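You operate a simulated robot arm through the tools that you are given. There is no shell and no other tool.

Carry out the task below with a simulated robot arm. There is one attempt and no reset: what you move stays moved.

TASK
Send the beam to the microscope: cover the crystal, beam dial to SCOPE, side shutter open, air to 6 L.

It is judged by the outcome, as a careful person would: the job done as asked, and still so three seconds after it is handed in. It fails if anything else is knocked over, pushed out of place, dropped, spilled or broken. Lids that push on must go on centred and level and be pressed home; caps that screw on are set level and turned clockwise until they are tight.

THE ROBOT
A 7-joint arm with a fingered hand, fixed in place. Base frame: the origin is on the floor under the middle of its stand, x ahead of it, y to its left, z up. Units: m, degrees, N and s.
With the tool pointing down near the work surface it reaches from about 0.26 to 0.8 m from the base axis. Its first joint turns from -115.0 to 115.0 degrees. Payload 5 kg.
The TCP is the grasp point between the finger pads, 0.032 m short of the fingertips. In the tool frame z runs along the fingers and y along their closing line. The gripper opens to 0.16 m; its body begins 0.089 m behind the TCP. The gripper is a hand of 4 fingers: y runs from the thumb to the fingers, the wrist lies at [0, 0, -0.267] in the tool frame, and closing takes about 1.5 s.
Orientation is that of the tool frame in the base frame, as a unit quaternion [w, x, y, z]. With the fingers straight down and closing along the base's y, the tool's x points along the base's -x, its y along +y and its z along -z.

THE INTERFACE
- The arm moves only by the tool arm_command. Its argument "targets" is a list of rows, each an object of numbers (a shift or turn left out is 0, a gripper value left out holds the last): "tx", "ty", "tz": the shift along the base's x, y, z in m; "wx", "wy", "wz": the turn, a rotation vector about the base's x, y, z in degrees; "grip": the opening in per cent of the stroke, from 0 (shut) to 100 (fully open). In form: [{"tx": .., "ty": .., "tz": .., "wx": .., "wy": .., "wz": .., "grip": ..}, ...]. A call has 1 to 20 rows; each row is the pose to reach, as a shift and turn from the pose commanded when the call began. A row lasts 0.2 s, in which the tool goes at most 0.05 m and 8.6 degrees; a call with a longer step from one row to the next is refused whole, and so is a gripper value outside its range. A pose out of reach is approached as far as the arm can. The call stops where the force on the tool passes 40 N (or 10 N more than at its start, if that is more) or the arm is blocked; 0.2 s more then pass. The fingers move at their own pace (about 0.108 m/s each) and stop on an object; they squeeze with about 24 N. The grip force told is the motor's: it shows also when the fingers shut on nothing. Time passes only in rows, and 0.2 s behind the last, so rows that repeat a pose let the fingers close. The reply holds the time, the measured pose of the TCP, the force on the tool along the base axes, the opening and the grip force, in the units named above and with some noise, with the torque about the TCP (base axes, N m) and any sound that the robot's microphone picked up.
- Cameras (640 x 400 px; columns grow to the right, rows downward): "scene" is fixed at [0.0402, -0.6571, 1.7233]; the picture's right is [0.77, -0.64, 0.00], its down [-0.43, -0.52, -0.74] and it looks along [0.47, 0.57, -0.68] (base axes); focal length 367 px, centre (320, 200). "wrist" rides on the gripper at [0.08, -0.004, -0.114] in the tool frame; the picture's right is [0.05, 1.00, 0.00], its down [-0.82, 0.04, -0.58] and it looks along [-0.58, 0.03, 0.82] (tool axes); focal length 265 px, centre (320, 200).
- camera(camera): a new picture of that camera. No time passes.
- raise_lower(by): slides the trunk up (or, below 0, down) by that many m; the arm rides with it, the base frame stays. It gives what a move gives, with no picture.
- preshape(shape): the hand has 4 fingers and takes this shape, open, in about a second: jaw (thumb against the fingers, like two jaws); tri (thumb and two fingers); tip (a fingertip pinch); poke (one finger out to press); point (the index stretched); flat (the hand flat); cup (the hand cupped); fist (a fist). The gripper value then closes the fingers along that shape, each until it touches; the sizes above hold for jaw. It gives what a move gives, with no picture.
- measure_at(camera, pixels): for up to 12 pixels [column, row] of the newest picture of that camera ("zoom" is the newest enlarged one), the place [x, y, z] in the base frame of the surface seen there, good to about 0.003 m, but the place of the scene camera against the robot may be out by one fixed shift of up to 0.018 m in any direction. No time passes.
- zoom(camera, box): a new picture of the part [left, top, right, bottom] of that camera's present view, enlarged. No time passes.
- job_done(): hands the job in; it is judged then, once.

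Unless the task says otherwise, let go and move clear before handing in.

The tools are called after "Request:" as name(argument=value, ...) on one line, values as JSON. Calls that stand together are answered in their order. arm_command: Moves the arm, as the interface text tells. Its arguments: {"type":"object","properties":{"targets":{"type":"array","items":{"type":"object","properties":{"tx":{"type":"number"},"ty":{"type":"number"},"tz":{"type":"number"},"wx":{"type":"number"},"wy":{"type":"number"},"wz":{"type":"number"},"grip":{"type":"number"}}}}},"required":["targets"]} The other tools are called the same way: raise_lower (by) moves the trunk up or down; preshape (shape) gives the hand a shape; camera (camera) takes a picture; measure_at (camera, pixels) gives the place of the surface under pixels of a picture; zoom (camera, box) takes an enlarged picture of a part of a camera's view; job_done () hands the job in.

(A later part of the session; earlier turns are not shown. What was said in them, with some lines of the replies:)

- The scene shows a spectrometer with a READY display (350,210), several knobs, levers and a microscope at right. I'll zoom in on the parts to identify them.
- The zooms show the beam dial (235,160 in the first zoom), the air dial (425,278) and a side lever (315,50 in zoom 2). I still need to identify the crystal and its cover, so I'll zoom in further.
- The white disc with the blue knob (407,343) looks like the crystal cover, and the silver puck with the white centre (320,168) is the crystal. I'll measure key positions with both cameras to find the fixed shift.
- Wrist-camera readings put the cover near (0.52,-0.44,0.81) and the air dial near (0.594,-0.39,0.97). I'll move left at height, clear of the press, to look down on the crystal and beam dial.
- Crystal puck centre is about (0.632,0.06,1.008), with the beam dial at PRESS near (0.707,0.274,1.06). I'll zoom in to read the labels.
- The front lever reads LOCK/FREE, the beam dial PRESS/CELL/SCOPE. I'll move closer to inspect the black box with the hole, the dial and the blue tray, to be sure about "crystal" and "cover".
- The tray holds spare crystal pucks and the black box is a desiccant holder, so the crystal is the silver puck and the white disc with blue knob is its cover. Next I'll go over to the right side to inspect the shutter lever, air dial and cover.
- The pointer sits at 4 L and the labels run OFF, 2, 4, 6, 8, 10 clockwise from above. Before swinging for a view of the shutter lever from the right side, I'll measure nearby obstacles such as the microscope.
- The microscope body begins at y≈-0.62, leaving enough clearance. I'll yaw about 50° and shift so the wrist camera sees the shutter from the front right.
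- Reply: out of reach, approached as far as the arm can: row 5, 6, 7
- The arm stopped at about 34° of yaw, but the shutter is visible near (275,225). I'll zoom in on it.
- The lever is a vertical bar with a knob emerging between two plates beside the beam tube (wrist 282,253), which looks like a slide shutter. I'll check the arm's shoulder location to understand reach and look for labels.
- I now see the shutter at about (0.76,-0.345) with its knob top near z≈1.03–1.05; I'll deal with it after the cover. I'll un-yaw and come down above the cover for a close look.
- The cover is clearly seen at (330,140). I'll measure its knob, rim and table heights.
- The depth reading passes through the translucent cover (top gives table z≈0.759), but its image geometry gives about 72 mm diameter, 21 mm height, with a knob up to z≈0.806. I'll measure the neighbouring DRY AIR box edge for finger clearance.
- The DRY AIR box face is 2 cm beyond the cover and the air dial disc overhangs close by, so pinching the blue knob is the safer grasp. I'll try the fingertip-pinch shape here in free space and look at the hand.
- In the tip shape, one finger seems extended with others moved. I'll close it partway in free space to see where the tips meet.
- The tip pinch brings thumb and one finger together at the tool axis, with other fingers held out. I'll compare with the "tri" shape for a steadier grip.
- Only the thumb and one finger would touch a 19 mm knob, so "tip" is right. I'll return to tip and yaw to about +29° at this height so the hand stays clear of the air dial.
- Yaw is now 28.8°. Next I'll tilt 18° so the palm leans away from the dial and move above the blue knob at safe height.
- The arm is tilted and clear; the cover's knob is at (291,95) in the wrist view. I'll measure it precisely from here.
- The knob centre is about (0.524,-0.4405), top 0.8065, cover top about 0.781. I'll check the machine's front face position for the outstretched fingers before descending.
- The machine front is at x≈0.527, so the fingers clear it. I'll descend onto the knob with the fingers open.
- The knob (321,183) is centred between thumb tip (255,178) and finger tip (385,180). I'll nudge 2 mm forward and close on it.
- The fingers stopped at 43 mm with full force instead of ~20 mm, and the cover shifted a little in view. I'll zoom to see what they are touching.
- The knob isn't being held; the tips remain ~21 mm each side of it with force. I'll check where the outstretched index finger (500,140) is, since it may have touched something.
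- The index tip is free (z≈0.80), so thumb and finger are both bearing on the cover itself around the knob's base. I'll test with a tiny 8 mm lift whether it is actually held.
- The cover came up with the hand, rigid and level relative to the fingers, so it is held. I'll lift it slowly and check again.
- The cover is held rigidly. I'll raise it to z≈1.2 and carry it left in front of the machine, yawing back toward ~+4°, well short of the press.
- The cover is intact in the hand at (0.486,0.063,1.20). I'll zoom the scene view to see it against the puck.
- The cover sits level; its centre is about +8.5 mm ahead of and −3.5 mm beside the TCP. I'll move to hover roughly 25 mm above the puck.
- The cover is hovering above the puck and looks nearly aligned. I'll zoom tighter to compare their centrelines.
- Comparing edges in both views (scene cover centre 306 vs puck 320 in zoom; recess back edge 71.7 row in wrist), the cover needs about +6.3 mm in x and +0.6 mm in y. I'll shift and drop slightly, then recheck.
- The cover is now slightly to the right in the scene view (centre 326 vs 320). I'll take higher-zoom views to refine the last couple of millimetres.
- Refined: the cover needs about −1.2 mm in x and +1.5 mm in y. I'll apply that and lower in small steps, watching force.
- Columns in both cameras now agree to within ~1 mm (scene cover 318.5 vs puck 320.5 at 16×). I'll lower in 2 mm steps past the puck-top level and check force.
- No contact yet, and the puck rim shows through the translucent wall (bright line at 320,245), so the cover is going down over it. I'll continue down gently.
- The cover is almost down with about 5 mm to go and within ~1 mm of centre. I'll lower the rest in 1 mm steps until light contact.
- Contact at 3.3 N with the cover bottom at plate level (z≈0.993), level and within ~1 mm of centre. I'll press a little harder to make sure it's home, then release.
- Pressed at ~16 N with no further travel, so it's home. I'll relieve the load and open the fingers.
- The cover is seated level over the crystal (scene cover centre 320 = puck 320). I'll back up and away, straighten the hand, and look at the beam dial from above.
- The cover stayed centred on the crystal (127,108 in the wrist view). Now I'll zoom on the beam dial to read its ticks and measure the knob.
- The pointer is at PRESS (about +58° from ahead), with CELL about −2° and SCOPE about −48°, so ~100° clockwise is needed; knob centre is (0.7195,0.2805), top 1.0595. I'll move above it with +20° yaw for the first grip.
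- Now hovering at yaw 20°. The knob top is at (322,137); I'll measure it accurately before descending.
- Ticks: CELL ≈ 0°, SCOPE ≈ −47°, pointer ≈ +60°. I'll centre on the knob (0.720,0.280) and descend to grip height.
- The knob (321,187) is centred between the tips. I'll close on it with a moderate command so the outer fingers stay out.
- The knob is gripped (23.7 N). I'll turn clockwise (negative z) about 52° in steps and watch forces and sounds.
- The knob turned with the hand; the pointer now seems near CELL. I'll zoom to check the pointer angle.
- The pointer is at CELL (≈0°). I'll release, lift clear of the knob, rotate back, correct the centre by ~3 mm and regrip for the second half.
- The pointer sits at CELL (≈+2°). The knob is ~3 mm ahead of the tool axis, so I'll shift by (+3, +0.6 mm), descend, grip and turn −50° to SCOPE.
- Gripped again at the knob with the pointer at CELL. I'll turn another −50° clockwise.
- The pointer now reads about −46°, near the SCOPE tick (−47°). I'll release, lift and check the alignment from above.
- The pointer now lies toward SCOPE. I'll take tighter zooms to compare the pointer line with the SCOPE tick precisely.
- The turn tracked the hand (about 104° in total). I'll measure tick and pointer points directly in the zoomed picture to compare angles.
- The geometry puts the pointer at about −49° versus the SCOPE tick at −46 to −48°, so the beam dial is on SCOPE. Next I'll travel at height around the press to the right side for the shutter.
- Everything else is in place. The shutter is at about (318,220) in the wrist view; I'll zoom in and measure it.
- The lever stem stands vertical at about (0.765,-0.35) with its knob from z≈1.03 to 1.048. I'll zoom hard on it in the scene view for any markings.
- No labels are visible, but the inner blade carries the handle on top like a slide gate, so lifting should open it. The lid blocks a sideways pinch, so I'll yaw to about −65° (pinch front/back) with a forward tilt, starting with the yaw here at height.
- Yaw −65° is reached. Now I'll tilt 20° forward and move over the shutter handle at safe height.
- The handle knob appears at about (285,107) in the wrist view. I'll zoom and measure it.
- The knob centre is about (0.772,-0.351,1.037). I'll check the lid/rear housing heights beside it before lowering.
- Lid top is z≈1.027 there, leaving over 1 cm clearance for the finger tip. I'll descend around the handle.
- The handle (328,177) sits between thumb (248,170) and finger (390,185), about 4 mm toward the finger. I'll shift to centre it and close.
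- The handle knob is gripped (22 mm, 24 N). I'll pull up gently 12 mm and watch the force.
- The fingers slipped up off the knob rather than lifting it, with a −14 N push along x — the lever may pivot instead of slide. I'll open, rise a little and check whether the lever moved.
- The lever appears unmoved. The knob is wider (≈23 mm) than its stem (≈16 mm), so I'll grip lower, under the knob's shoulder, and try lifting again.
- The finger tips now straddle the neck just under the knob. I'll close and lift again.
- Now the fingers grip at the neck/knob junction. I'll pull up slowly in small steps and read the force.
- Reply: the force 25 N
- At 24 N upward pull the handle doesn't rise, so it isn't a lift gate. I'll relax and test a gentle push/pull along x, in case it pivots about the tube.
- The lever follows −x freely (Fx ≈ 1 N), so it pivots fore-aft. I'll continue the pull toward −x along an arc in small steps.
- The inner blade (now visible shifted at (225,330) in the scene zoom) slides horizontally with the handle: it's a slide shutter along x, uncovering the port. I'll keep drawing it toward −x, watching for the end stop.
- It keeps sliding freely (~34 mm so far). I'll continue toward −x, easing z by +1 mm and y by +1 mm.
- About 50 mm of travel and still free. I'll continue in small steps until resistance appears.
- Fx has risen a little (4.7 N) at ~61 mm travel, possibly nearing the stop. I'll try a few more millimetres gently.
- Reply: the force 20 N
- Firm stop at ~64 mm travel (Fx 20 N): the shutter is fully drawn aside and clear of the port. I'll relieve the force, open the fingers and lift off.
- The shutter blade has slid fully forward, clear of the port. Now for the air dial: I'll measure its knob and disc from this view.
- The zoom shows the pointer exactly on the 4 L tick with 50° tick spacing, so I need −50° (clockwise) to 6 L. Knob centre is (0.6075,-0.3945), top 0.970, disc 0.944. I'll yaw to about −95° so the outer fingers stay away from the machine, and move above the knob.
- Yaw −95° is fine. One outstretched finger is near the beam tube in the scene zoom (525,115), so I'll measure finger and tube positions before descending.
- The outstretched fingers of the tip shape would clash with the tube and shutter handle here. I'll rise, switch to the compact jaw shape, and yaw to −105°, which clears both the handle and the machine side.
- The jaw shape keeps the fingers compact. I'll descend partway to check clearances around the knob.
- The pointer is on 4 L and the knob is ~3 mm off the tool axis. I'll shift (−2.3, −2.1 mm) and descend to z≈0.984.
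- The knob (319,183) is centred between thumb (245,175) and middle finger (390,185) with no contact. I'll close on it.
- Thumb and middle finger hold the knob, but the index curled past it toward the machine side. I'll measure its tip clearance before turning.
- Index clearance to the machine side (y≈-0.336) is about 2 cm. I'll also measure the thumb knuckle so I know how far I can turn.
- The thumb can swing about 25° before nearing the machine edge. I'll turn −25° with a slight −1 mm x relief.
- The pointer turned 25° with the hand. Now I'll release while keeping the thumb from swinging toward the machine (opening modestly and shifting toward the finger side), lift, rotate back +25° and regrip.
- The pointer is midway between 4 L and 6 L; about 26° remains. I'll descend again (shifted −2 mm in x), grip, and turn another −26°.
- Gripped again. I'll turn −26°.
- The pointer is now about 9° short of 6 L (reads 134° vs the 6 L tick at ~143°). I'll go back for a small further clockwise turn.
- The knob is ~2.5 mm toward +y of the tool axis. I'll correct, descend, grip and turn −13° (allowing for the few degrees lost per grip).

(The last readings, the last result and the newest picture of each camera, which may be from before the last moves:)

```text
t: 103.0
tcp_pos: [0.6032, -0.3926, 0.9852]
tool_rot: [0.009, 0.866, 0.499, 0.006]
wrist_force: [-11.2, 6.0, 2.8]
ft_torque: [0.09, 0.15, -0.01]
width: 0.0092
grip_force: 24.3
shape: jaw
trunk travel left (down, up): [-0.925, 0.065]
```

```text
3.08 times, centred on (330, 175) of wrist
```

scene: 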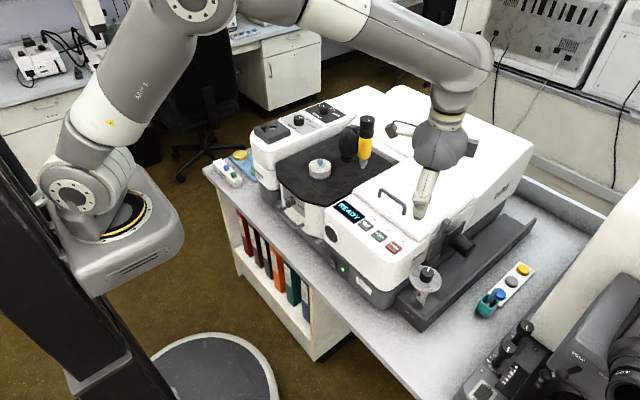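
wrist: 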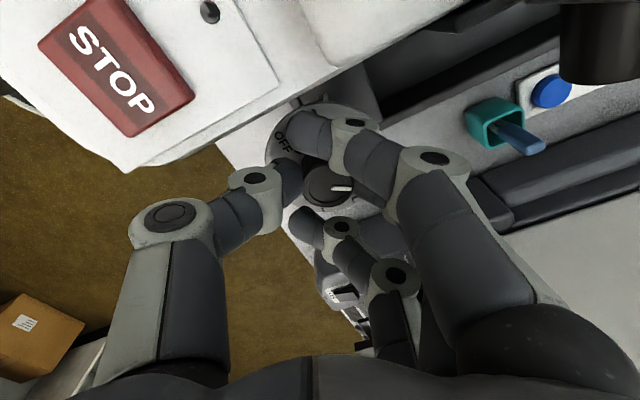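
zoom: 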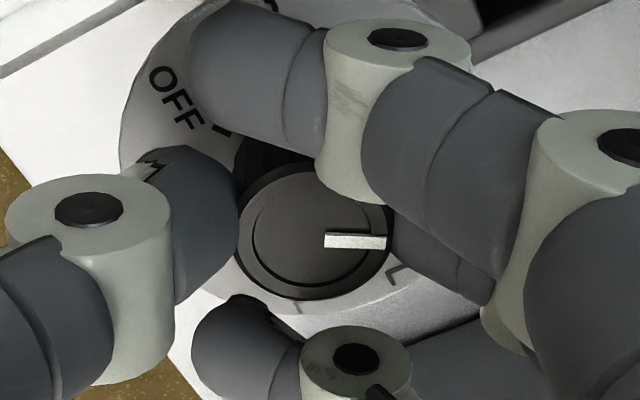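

In this view 6 L should read ~95°, and the pointer reads ~93°. I'll add 3° and then release and check.

Request:
arm_command(targets=[{"wz": -2}, {"wz": -3.5}, {"wz": -3.5}])

Request:
arm_command(targets=[{"tx": 0.002, "ty": -0.001, "grip": 25}, {"tx": 0.004, "ty": -0.003, "grip": 29}, {"tx": 0.004, "ty": -0.003, "grip": 29}, {"tx": 0.004, "ty": -0.003, "grip": 29}, {"tx": 0.004, "ty": -0.003, "tz": 0.01, "grip": 29}, {"tx": 0.004, "ty": -0.003, "tz": 0.025, "grip": 29}, {"tx": 0.003, "ty": -0.002, "tz": 0.045, "wz": 5}, {"tx": 0.002, "ty": -0.001, "tz": 0.07, "wz": 12, "grip": 42}, {"tx": 0.001, "tz": 0.1, "wz": 19, "grip": 42}, {"tx": 0.001, "tz": 0.13, "wz": 26, "grip": 42}, {"tx": 0.001, "tz": 0.16, "wz": 34, "grip": 42}, {"tx": 0.001, "tz": 0.2, "wz": 42, "grip": 42}, {"tx": -0.01, "ty": 0.015, "tz": 0.23, "wz": 50, "grip": 42}, {"tx": -0.02, "ty": 0.03, "tz": 0.232, "wz": 58, "grip": 42}, {"tx": -0.02, "ty": 0.04, "tz": 0.232, "wz": 58, "grip": 42}])

Request:
camera(camera="wrist")

Request:
zoom(camera="wrist", box=[280, 85, 355, 150])

Request:
zoom(camera="scene", box=[400, 250, 450, 300])

```text
t: 103.8
tcp_pos: [0.6024, -0.3918, 0.9841]
tool_rot: [0.009, 0.881, 0.473, 0.005]
wrist_force: [-12.7, 6.1, 3.1]
ft_torque: [0.07, 0.22, 0.05]
width: 0.0093
grip_force: 24.5
shape: jaw
trunk travel left (down, up): [-0.925, 0.065]
```

```text
t: 107.0
tcp_pos: [0.5833, -0.3494, 1.2154]
tool_rot: [0.006, 0.54, 0.841, 0.008]
wrist_force: [0.5, 0.1, -0.8]
ft_torque: [-0.03, -0.01, 0.0]
width: 0.0666
grip_force: 0.1
shape: jaw
trunk travel left (down, up): [-0.925, 0.065]
```

```text
taken
```

wrist: 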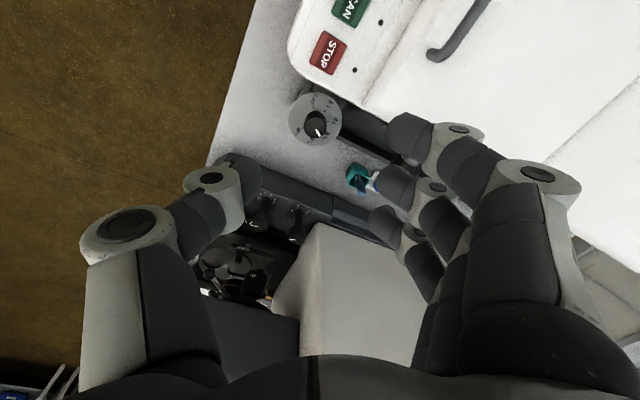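

```text
6.15 times, centred on (318, 118) of wrist
```

zoom: 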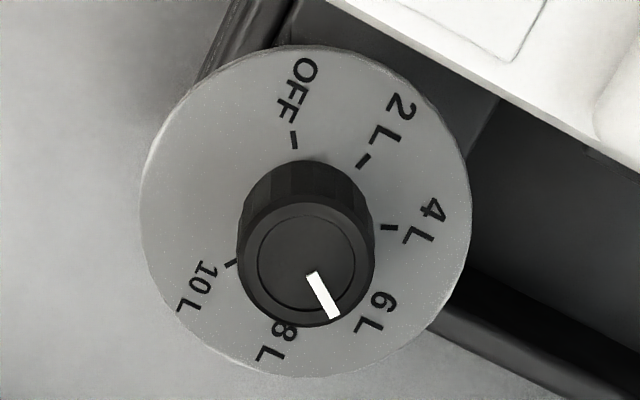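

```text
8.00 times, centred on (425, 275) of scene
```

zoom: 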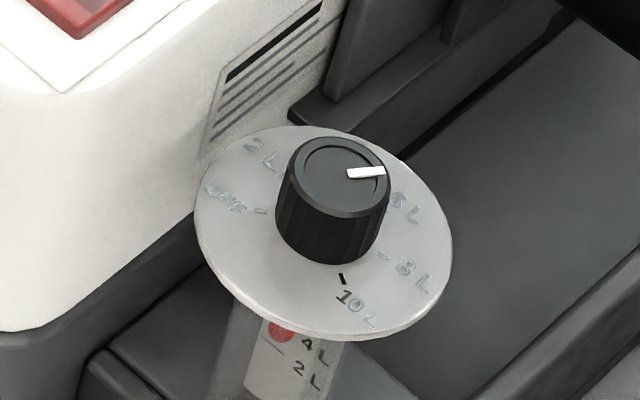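

The pointer now overshoots 6 L by roughly 7–8° (dial ticks solve to 4 L=+25°, 6 L=−25°; pointer ≈ −32°). The curling index seems to drag the knob when opening, so I'll regrip with a smaller closing command and turn back ~8° counter-clockwise.

Request:
arm_command(targets=[{"wz": -8, "tz": -0.01, "grip": 34}, {"wz": -16, "tx": 0.005, "ty": -0.01, "tz": -0.03}, {"wz": -24, "tx": 0.01, "ty": -0.02, "tz": -0.05}, {"wz": -32, "tx": 0.015, "ty": -0.03, "tz": -0.08}, {"wz": -40, "tx": 0.02, "ty": -0.04, "tz": -0.11}, {"wz": -47, "tx": 0.022, "ty": -0.0455, "tz": -0.14}, {"wz": -48, "tx": 0.022, "ty": -0.0455, "tz": -0.17}])

Request:
camera(camera="wrist")

Request:
zoom(camera="wrist", box=[270, 90, 370, 190])

```text
t: 108.6
tcp_pos: [0.6049, -0.3966, 1.048]
tool_rot: [0.008, 0.837, 0.547, 0.005]
wrist_force: [0.3, -0.7, -0.5]
ft_torque: [0.02, 0.03, -0.01]
width: 0.0549
grip_force: 0.0
shape: jaw
trunk travel left (down, up): [-0.925, 0.065]
```

```text
taken
```

wrist: 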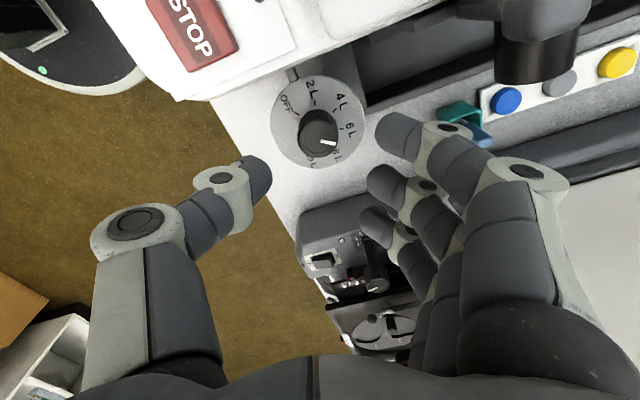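

```text
4.00 times, centred on (320, 140) of wrist
```

zoom: 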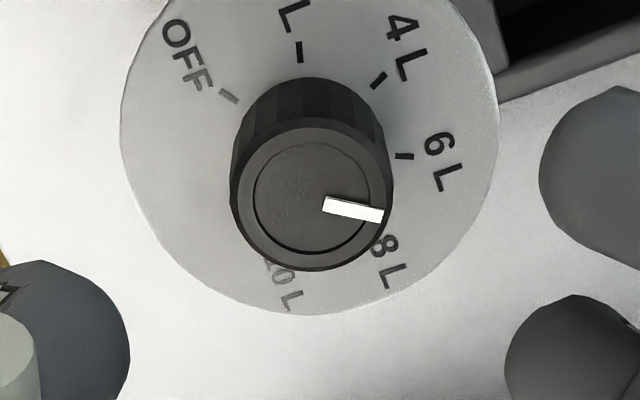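

A full projection gives equal 50° tick spacing, with the pointer about 9.5° past 6 L. I'll descend, grip with only an 18% command to keep the other fingers from sweeping the knob, and check.

Request:
arm_command(targets=[{"tx": 0.0005, "ty": 0.0011, "tz": -0.02}, {"tx": 0.0005, "ty": 0.0011, "tz": -0.045}, {"tx": 0.0005, "ty": 0.0011, "tz": -0.063}, {"tx": 0.0005, "ty": 0.0011, "tz": -0.063, "grip": 19}, {"tx": 0.0005, "ty": 0.0011, "tz": -0.063, "grip": 19}, {"tx": 0.0005, "ty": 0.0011, "tz": -0.063, "grip": 19}])

Request:
camera(camera="wrist")

Request:
zoom(camera="wrist", box=[240, 110, 420, 240])

```text
t: 110.0
tcp_pos: [0.605, -0.3958, 0.9832]
tool_rot: [0.008, 0.837, 0.548, 0.005]
wrist_force: [0.3, -0.4, 0.3]
ft_torque: [0.0, -0.01, 0.01]
width: 0.0309
grip_force: 0.1
shape: jaw
trunk travel left (down, up): [-0.925, 0.065]
```

```text
taken
```

wrist: 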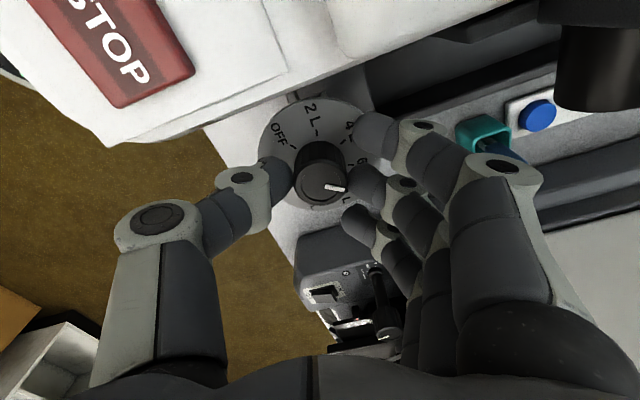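

```text
3.08 times, centred on (330, 175) of wrist
```

zoom: 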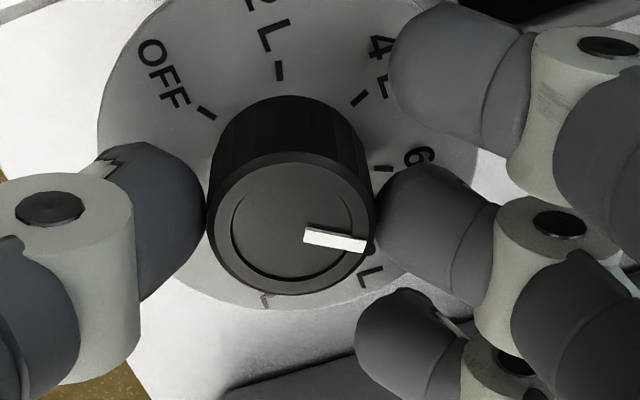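

At 19% the fingers just about touch the knob, with index and ring well clear. I'll tighten slightly to 16%.

Request:
arm_command(targets=[{"grip": 16}, {"grip": 16}, {"grip": 16}])

Request:
camera(camera="wrist")

Request:
zoom(camera="wrist", box=[240, 110, 420, 240])

```text
t: 110.8
tcp_pos: [0.6027, -0.3955, 0.983]
tool_rot: [0.008, 0.837, 0.547, 0.005]
wrist_force: [-9.1, 3.5, -1.1]
ft_torque: [0.02, 0.11, 0.03]
width: 0.0107
grip_force: 24.0
shape: jaw
trunk travel left (down, up): [-0.925, 0.065]
```

```text
taken
```

wrist: 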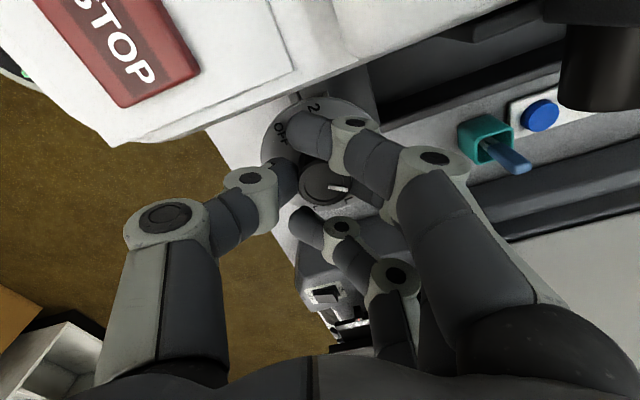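

```text
3.08 times, centred on (330, 175) of wrist
```

zoom: 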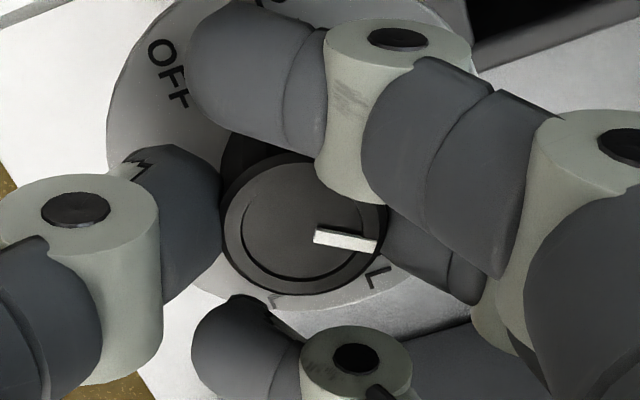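

Gripped with little disturbance; the pointer is ~6° past 6 L in this view. I'll turn +7° counter-clockwise and then open straight without shifting.

Request:
arm_command(targets=[{"wz": 2.5}, {"wz": 5}, {"wz": 7}, {"wz": 7}])

Request:
camera(camera="wrist")

Request:
zoom(camera="wrist", box=[240, 110, 420, 240])

Request:
arm_command(targets=[{"grip": 30}, {"grip": 30}, {"grip": 30}])

Request:
camera(camera="wrist")

Request:
zoom(camera="wrist", box=[240, 110, 420, 240])

```text
t: 111.8
tcp_pos: [0.6047, -0.3963, 0.9832]
tool_rot: [0.007, 0.801, 0.599, 0.006]
wrist_force: [-15.7, 4.0, -2.6]
ft_torque: [0.1, 0.28, 0.01]
width: 0.0109
grip_force: 24.1
shape: jaw
trunk travel left (down, up): [-0.925, 0.065]
```

```text
taken
```

wrist: 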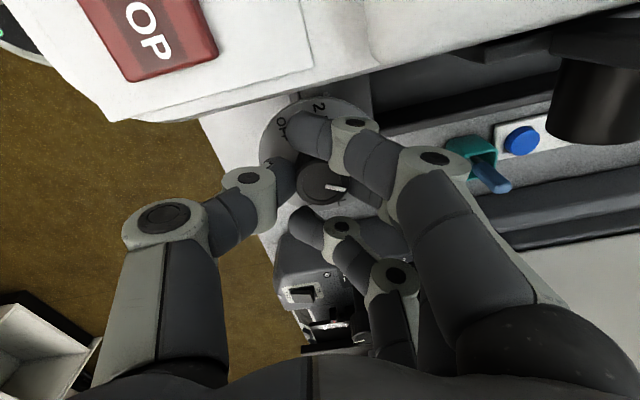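

```text
3.08 times, centred on (330, 175) of wrist
```

zoom: 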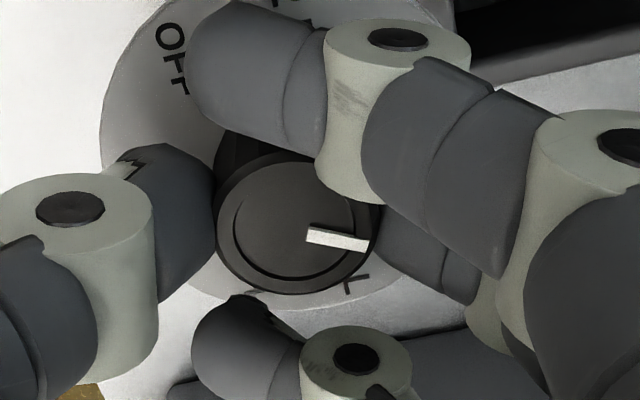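

```text
t: 112.6
tcp_pos: [0.6068, -0.3969, 0.9818]
tool_rot: [0.008, 0.801, 0.598, 0.006]
wrist_force: [0.0, 0.4, -0.2]
ft_torque: [-0.01, 0.0, -0.02]
width: 0.0475
grip_force: 0.0
shape: jaw
trunk travel left (down, up): [-0.925, 0.065]
```

```text
taken
```

wrist: 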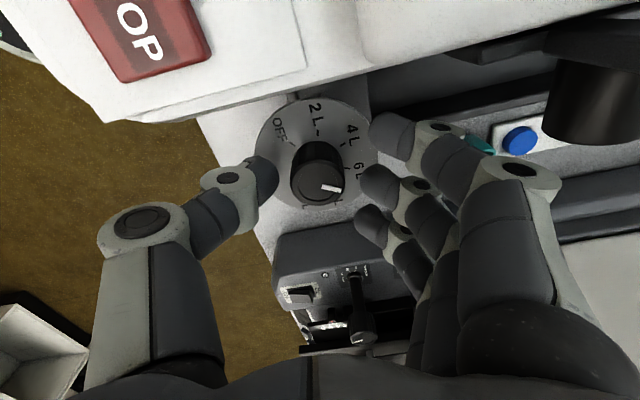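

```text
3.08 times, centred on (330, 175) of wrist
```

zoom: 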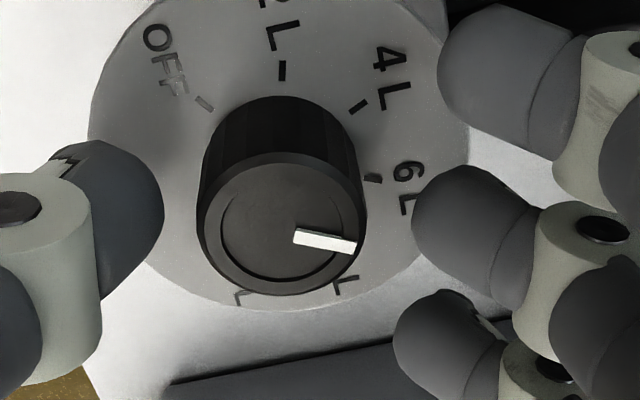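

The pointer now measures about 2–3° from the 6 L tick (same small bias as the initial 4 L reading). I'll lift straight off and verify from the overhead view.

Request:
arm_command(targets=[{"tz": 0.01}, {"tz": 0.025}, {"tz": 0.05}, {"tz": 0.08, "wz": 8, "grip": 42}, {"tz": 0.11, "wz": 16}, {"tz": 0.14, "wz": 24}, {"tz": 0.17, "wz": 32}, {"tz": 0.2, "wz": 40, "tx": -0.005, "ty": 0.01}, {"tz": 0.23, "wz": 42, "tx": -0.015, "ty": 0.025}, {"tz": 0.232, "wz": 42, "tx": -0.022, "ty": 0.042}])

Request:
camera(camera="wrist")

Request:
zoom(camera="wrist", box=[280, 85, 355, 150])

Request:
zoom(camera="scene", box=[400, 250, 450, 300])

```text
t: 114.8
tcp_pos: [0.585, -0.3546, 1.2145]
tool_rot: [0.006, 0.534, 0.846, 0.008]
wrist_force: [0.3, -0.6, 0.6]
ft_torque: [0.02, 0.0, 0.0]
width: 0.0665
grip_force: 0.1
shape: jaw
trunk travel left (down, up): [-0.925, 0.065]
```

```text
taken
```

wrist: 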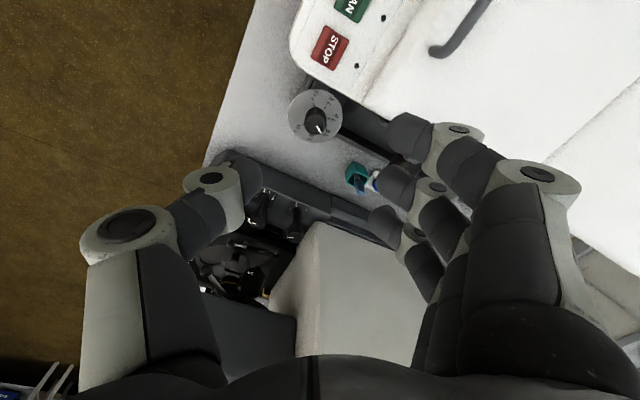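

```text
6.15 times, centred on (318, 118) of wrist
```

zoom: 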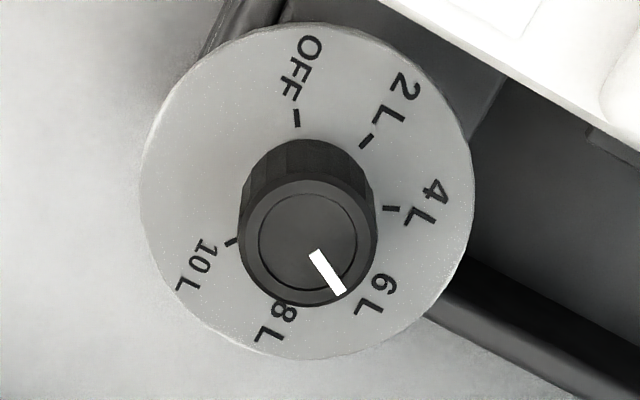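

```text
8.00 times, centred on (425, 275) of scene
```

zoom: 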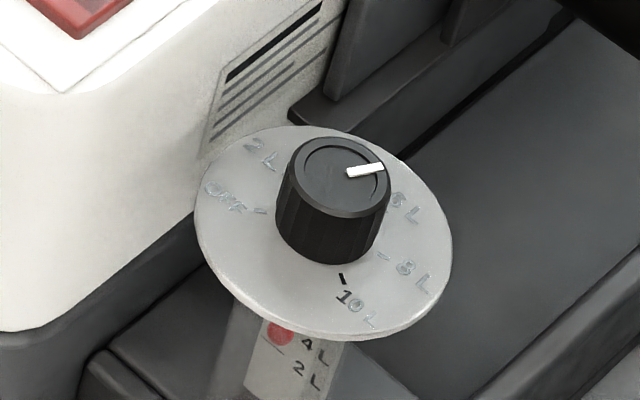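

Both views now put the air pointer on 6 L within 1–2° (wrist 144–145° vs 144°; scene −25 to −27° vs −25°). Next I'll recheck the beam dial with the same precise method, moving back at height around the press.

Request:
arm_command(targets=[{"tz": 0.02, "tx": -0.02, "wz": 5}, {"tz": 0.04, "tx": -0.05, "ty": 0.02, "wz": 10}, {"tz": 0.05, "tx": -0.08, "ty": 0.05, "wz": 16}, {"tz": 0.05, "tx": -0.09, "ty": 0.09, "wz": 22}, {"tz": 0.05, "tx": -0.09, "ty": 0.13, "wz": 28}, {"tz": 0.05, "tx": -0.09, "ty": 0.17, "wz": 34}, {"tz": 0.05, "tx": -0.09, "ty": 0.215, "wz": 40}, {"tz": 0.05, "tx": -0.09, "ty": 0.26, "wz": 46}, {"tz": 0.05, "tx": -0.09, "ty": 0.305, "wz": 52}, {"tz": 0.05, "tx": -0.09, "ty": 0.35, "wz": 58}, {"tz": 0.05, "tx": -0.09, "ty": 0.395, "wz": 64.6}, {"tz": 0.05, "tx": -0.09, "ty": 0.44, "wz": 64.6}, {"tz": 0.05, "tx": -0.09, "ty": 0.485, "wz": 64.6}, {"tz": 0.05, "tx": -0.08, "ty": 0.53, "wz": 64.6}, {"tz": 0.05, "tx": -0.05, "ty": 0.57, "wz": 64.6}, {"tz": 0.03, "tx": -0.01, "ty": 0.6, "wz": 64.6}, {"tz": 0.0, "tx": 0.03, "ty": 0.625, "wz": 64.6}, {"tz": -0.03, "tx": 0.06, "ty": 0.635, "wz": 64.6}])

Request:
camera(camera="wrist")

Request:
zoom(camera="wrist", box=[270, 110, 370, 200])

Request:
camera(camera="scene")

```text
refused: row 16 steps farther than a row can; nothing moved
```

```text
taken
```

wrist: 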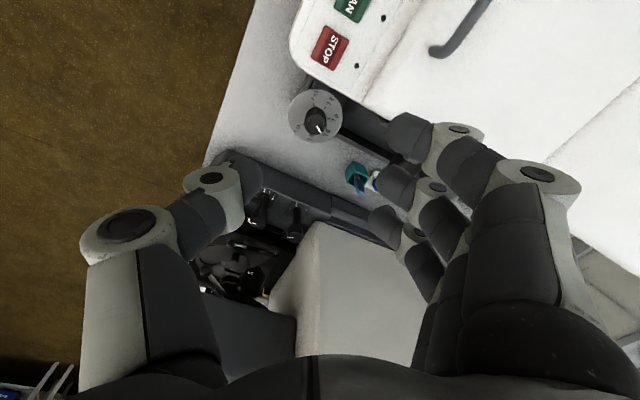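

```text
4.44 times, centred on (320, 155) of wrist
```

zoom: 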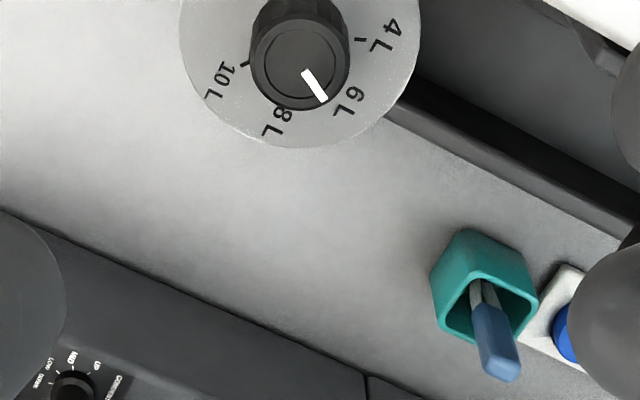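

```text
taken
```

scene: 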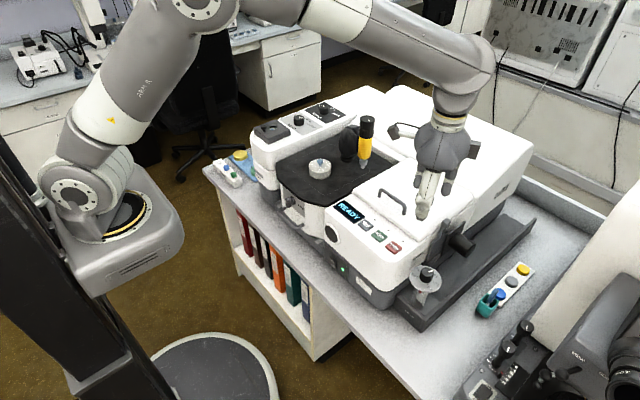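

That move was refused for one over-long step, so nothing moved. I'll resend with shorter steps.

Request:
arm_command(targets=[{"tz": 0.02, "tx": -0.02, "wz": 5}, {"tz": 0.04, "tx": -0.05, "ty": 0.02, "wz": 10}, {"tz": 0.05, "tx": -0.08, "ty": 0.05, "wz": 16}, {"tz": 0.05, "tx": -0.09, "ty": 0.09, "wz": 22}, {"tz": 0.05, "tx": -0.09, "ty": 0.13, "wz": 28}, {"tz": 0.05, "tx": -0.09, "ty": 0.17, "wz": 34}, {"tz": 0.05, "tx": -0.09, "ty": 0.215, "wz": 40}, {"tz": 0.05, "tx": -0.09, "ty": 0.26, "wz": 46}, {"tz": 0.05, "tx": -0.09, "ty": 0.305, "wz": 52}, {"tz": 0.05, "tx": -0.09, "ty": 0.35, "wz": 58}, {"tz": 0.05, "tx": -0.09, "ty": 0.395, "wz": 64.6}, {"tz": 0.05, "tx": -0.09, "ty": 0.44, "wz": 64.6}, {"tz": 0.05, "tx": -0.09, "ty": 0.485, "wz": 64.6}, {"tz": 0.05, "tx": -0.09, "ty": 0.53, "wz": 64.6}, {"tz": 0.05, "tx": -0.07, "ty": 0.57, "wz": 64.6}, {"tz": 0.04, "tx": -0.04, "ty": 0.6, "wz": 64.6}, {"tz": 0.02, "tx": -0.01, "ty": 0.62, "wz": 64.6}, {"tz": -0.01, "tx": 0.02, "ty": 0.63, "wz": 64.6}, {"tz": -0.03, "tx": 0.05, "ty": 0.635, "wz": 64.6}])

Request:
camera(camera="wrist")

Request:
camera(camera="scene")

```text
t: 118.8
tcp_pos: [0.6384, 0.2789, 1.1868]
tool_rot: [0.001, -0.001, 1.0, 0.01]
wrist_force: [0.5, -0.5, -0.1]
ft_torque: [-0.01, 0.04, 0.02]
width: 0.0667
grip_force: 0.1
shape: jaw
trunk travel left (down, up): [-0.925, 0.065]
```

```text
taken
```

wrist: 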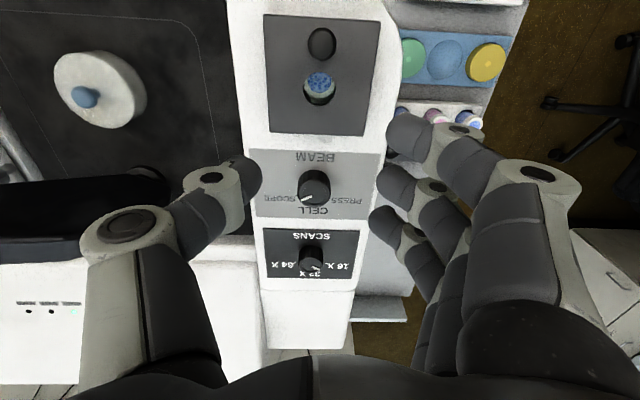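

```text
taken
```

scene: 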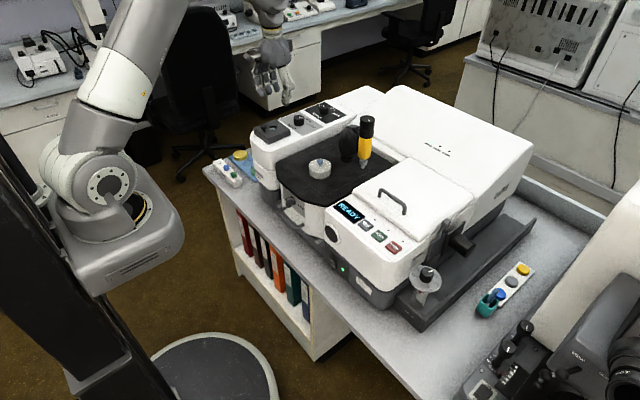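

Back over the left wing. I'll go 6 cm further forward for a near-overhead view of the beam dial.

Request:
arm_command(targets=[{"tx": 0.03}, {"tx": 0.06}, {"tx": 0.06}])

Request:
camera(camera="wrist")

Request:
zoom(camera="wrist", box=[280, 110, 350, 170])

Request:
zoom(camera="scene", box=[290, 108, 318, 130])

```text
t: 119.6
tcp_pos: [0.6933, 0.2825, 1.1867]
tool_rot: [0.001, -0.001, 1.0, 0.009]
wrist_force: [-0.9, -0.1, 0.6]
ft_torque: [0.02, 0.0, 0.01]
width: 0.0666
grip_force: 0.1
shape: jaw
trunk travel left (down, up): [-0.925, 0.065]
```

```text
taken
```

wrist: 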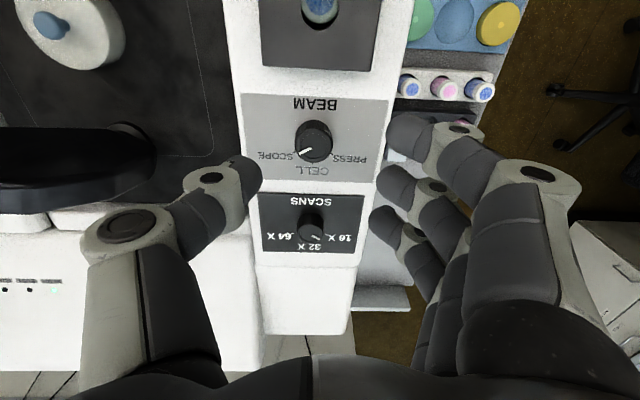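

```text
6.67 times, centred on (315, 140) of wrist
```

zoom: 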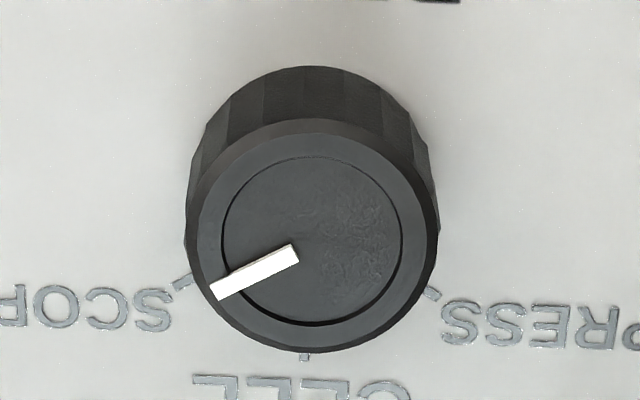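

```text
16.00 times, centred on (304, 119) of scene
```

zoom: 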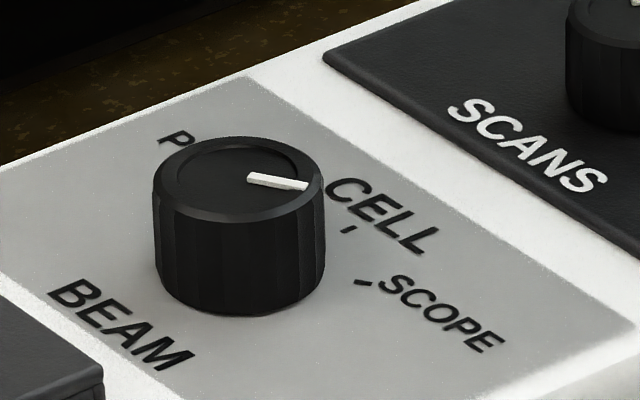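

The pointer has settled parallel to the SCOPE tick: this overhead view gives about −61° (scene −58°), and the tick direction is about −56 to −60°, with PRESS originally at +58–60°. It seems the dial eased into its SCOPE position. I'll retreat a little, wait, and confirm it is stable.

Request:
arm_command(targets=[{"tz": 0.02}, {"tz": 0.02}, {"tz": 0.02}, {"tz": 0.02}, {"tz": 0.02}, {"tz": 0.02}, {"tz": 0.02}, {"tz": 0.02}, {"tz": 0.02}, {"tz": 0.02}])

Request:
camera(camera="scene")

Request:
zoom(camera="scene", box=[290, 108, 318, 130])

Request:
zoom(camera="scene", box=[400, 250, 450, 300])

Request:
zoom(camera="scene", box=[400, 190, 500, 280])

Request:
zoom(camera="scene", box=[300, 145, 340, 185])

```text
t: 121.8
tcp_pos: [0.6946, 0.28, 1.2066]
tool_rot: [0.0, -0.001, 1.0, 0.01]
wrist_force: [-0.3, 0.3, 0.5]
ft_torque: [-0.03, 0.02, 0.02]
width: 0.0666
grip_force: 0.0
shape: jaw
trunk travel left (down, up): [-0.925, 0.065]
```

```text
taken
```

scene: 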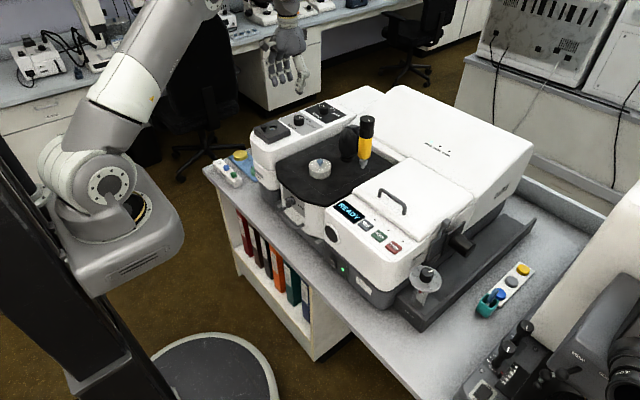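

```text
16.00 times, centred on (304, 119) of scene
```

zoom: 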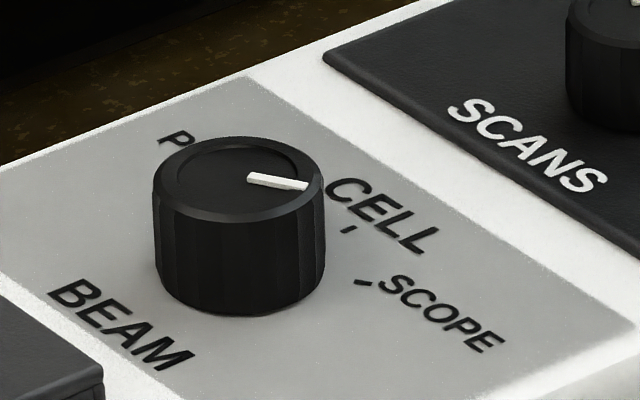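

```text
8.00 times, centred on (425, 275) of scene
```

zoom: 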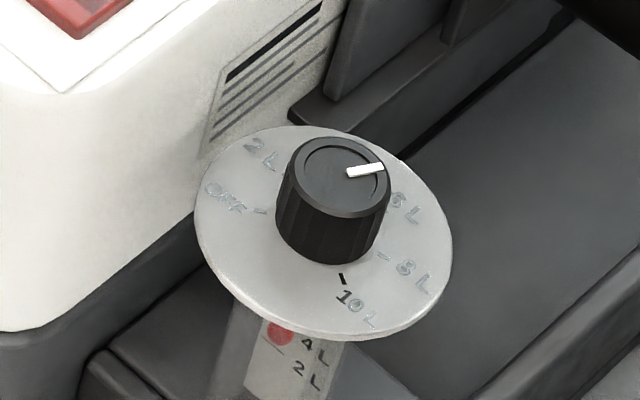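

```text
4.44 times, centred on (450, 235) of scene
```

zoom: 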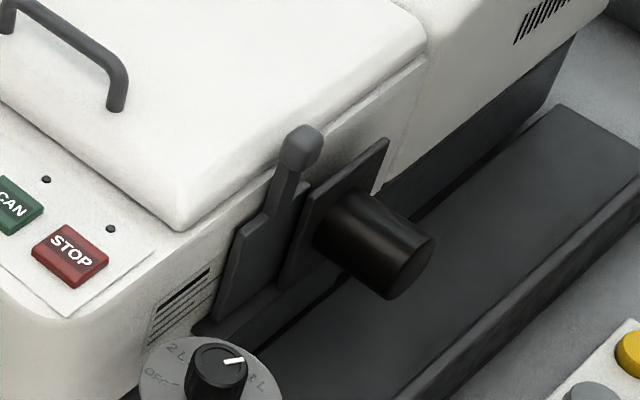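

```text
10.00 times, centred on (320, 165) of scene
```

zoom: 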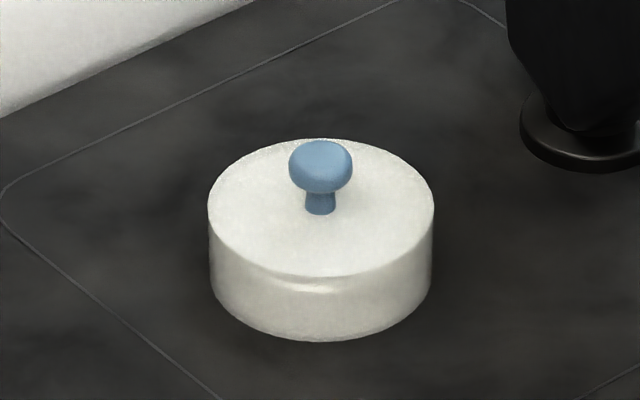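

All settings are stable: the beam pointer stays on SCOPE, the cover is centred and level, and the shutter blade is drawn aside. The air meter's red float has risen about one 2 L division (from the 4 L level to ~6 L). I'll move the hand clear before handing in.

Request:
arm_command(targets=[{"tz": 0.03, "tx": -0.03}, {"tz": 0.05, "tx": -0.07}, {"tz": 0.07, "tx": -0.11}, {"tz": 0.09, "tx": -0.15}, {"tz": 0.1, "tx": -0.19}, {"tz": 0.1, "tx": -0.23}, {"tz": 0.1, "tx": -0.25}])

Request:
camera(camera="scene")

Request:
camera(camera="wrist")

Request:
zoom(camera="scene", box=[200, 90, 420, 210])

```text
t: 123.4
tcp_pos: [0.4426, 0.2813, 1.3045]
tool_rot: [0.0, 0.0, 1.0, 0.009]
wrist_force: [-0.1, -0.3, -0.1]
ft_torque: [-0.01, 0.0, -0.01]
width: 0.0669
grip_force: 0.0
shape: jaw
trunk travel left (down, up): [-0.925, 0.065]
```

```text
taken
```

scene: 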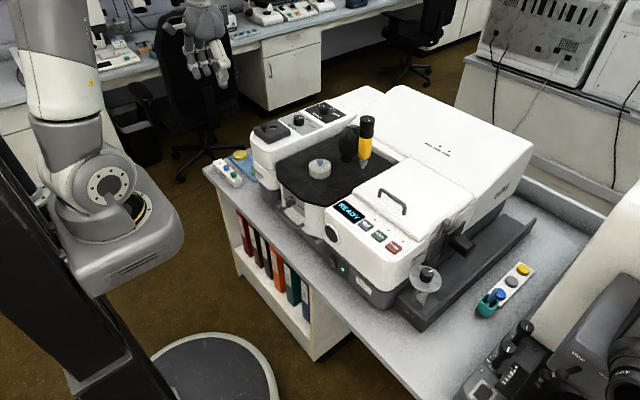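

```text
taken
```

wrist: 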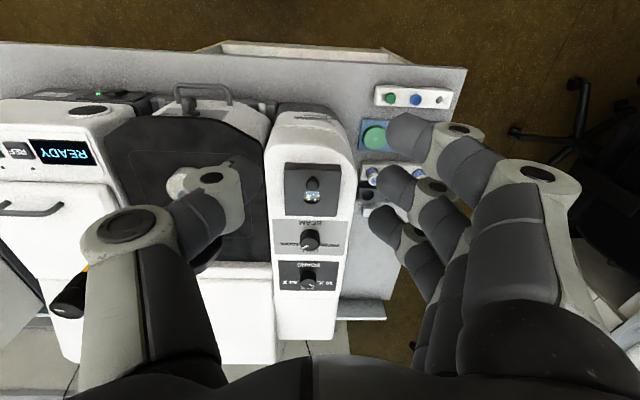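

```text
2.91 times, centred on (310, 150) of scene
```

zoom: 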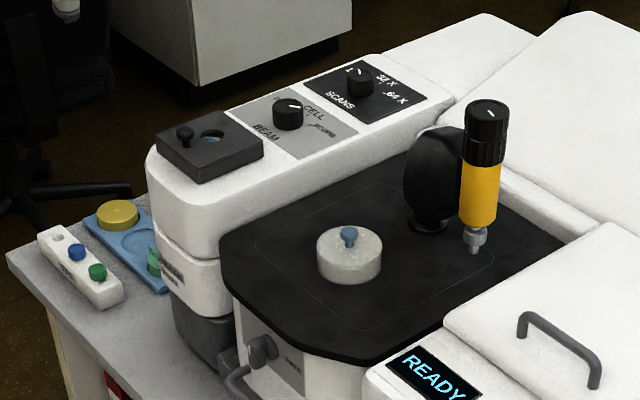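

The last pictures show the cover centred and level on the crystal, the beam pointer at SCOPE and the shutter blade drawn fully aside. The air dial and its float read 6 L, the hand is clear and nothing else is disturbed, so I'm handing the job in.

Request:
job_done()

```text
The job is handed in.
```

The beam is set up for the microscope and the job is handed in. I don't have the judge's result.

- **Crystal:** the cover sits centred and level over the crystal. I pressed it down at about 16 N and it went no further.
- **Beam dial:** the pointer is on SCOPE and stayed there over a later check. The overhead and scene views put it within a few degrees of the tick.
- **Side shutter:** the blade slides sideways and had no open or closed labels. I drew it about 64 mm toward the front until it hit a firm stop. I judged it open because the blade no longer covers the beam port.
- **Air:** the dial is on 6 L within 1–2°. The float in the flow meter rose by about one 2 L step, from around the 4 L mark to about 6 L.

I overshot 6 L once and turned the dial back to correct it. My first try at the shutter was an upward pull that slipped, and it did no visible damage. Nothing else looks moved or knocked over, and the hand is clear of the instrument.
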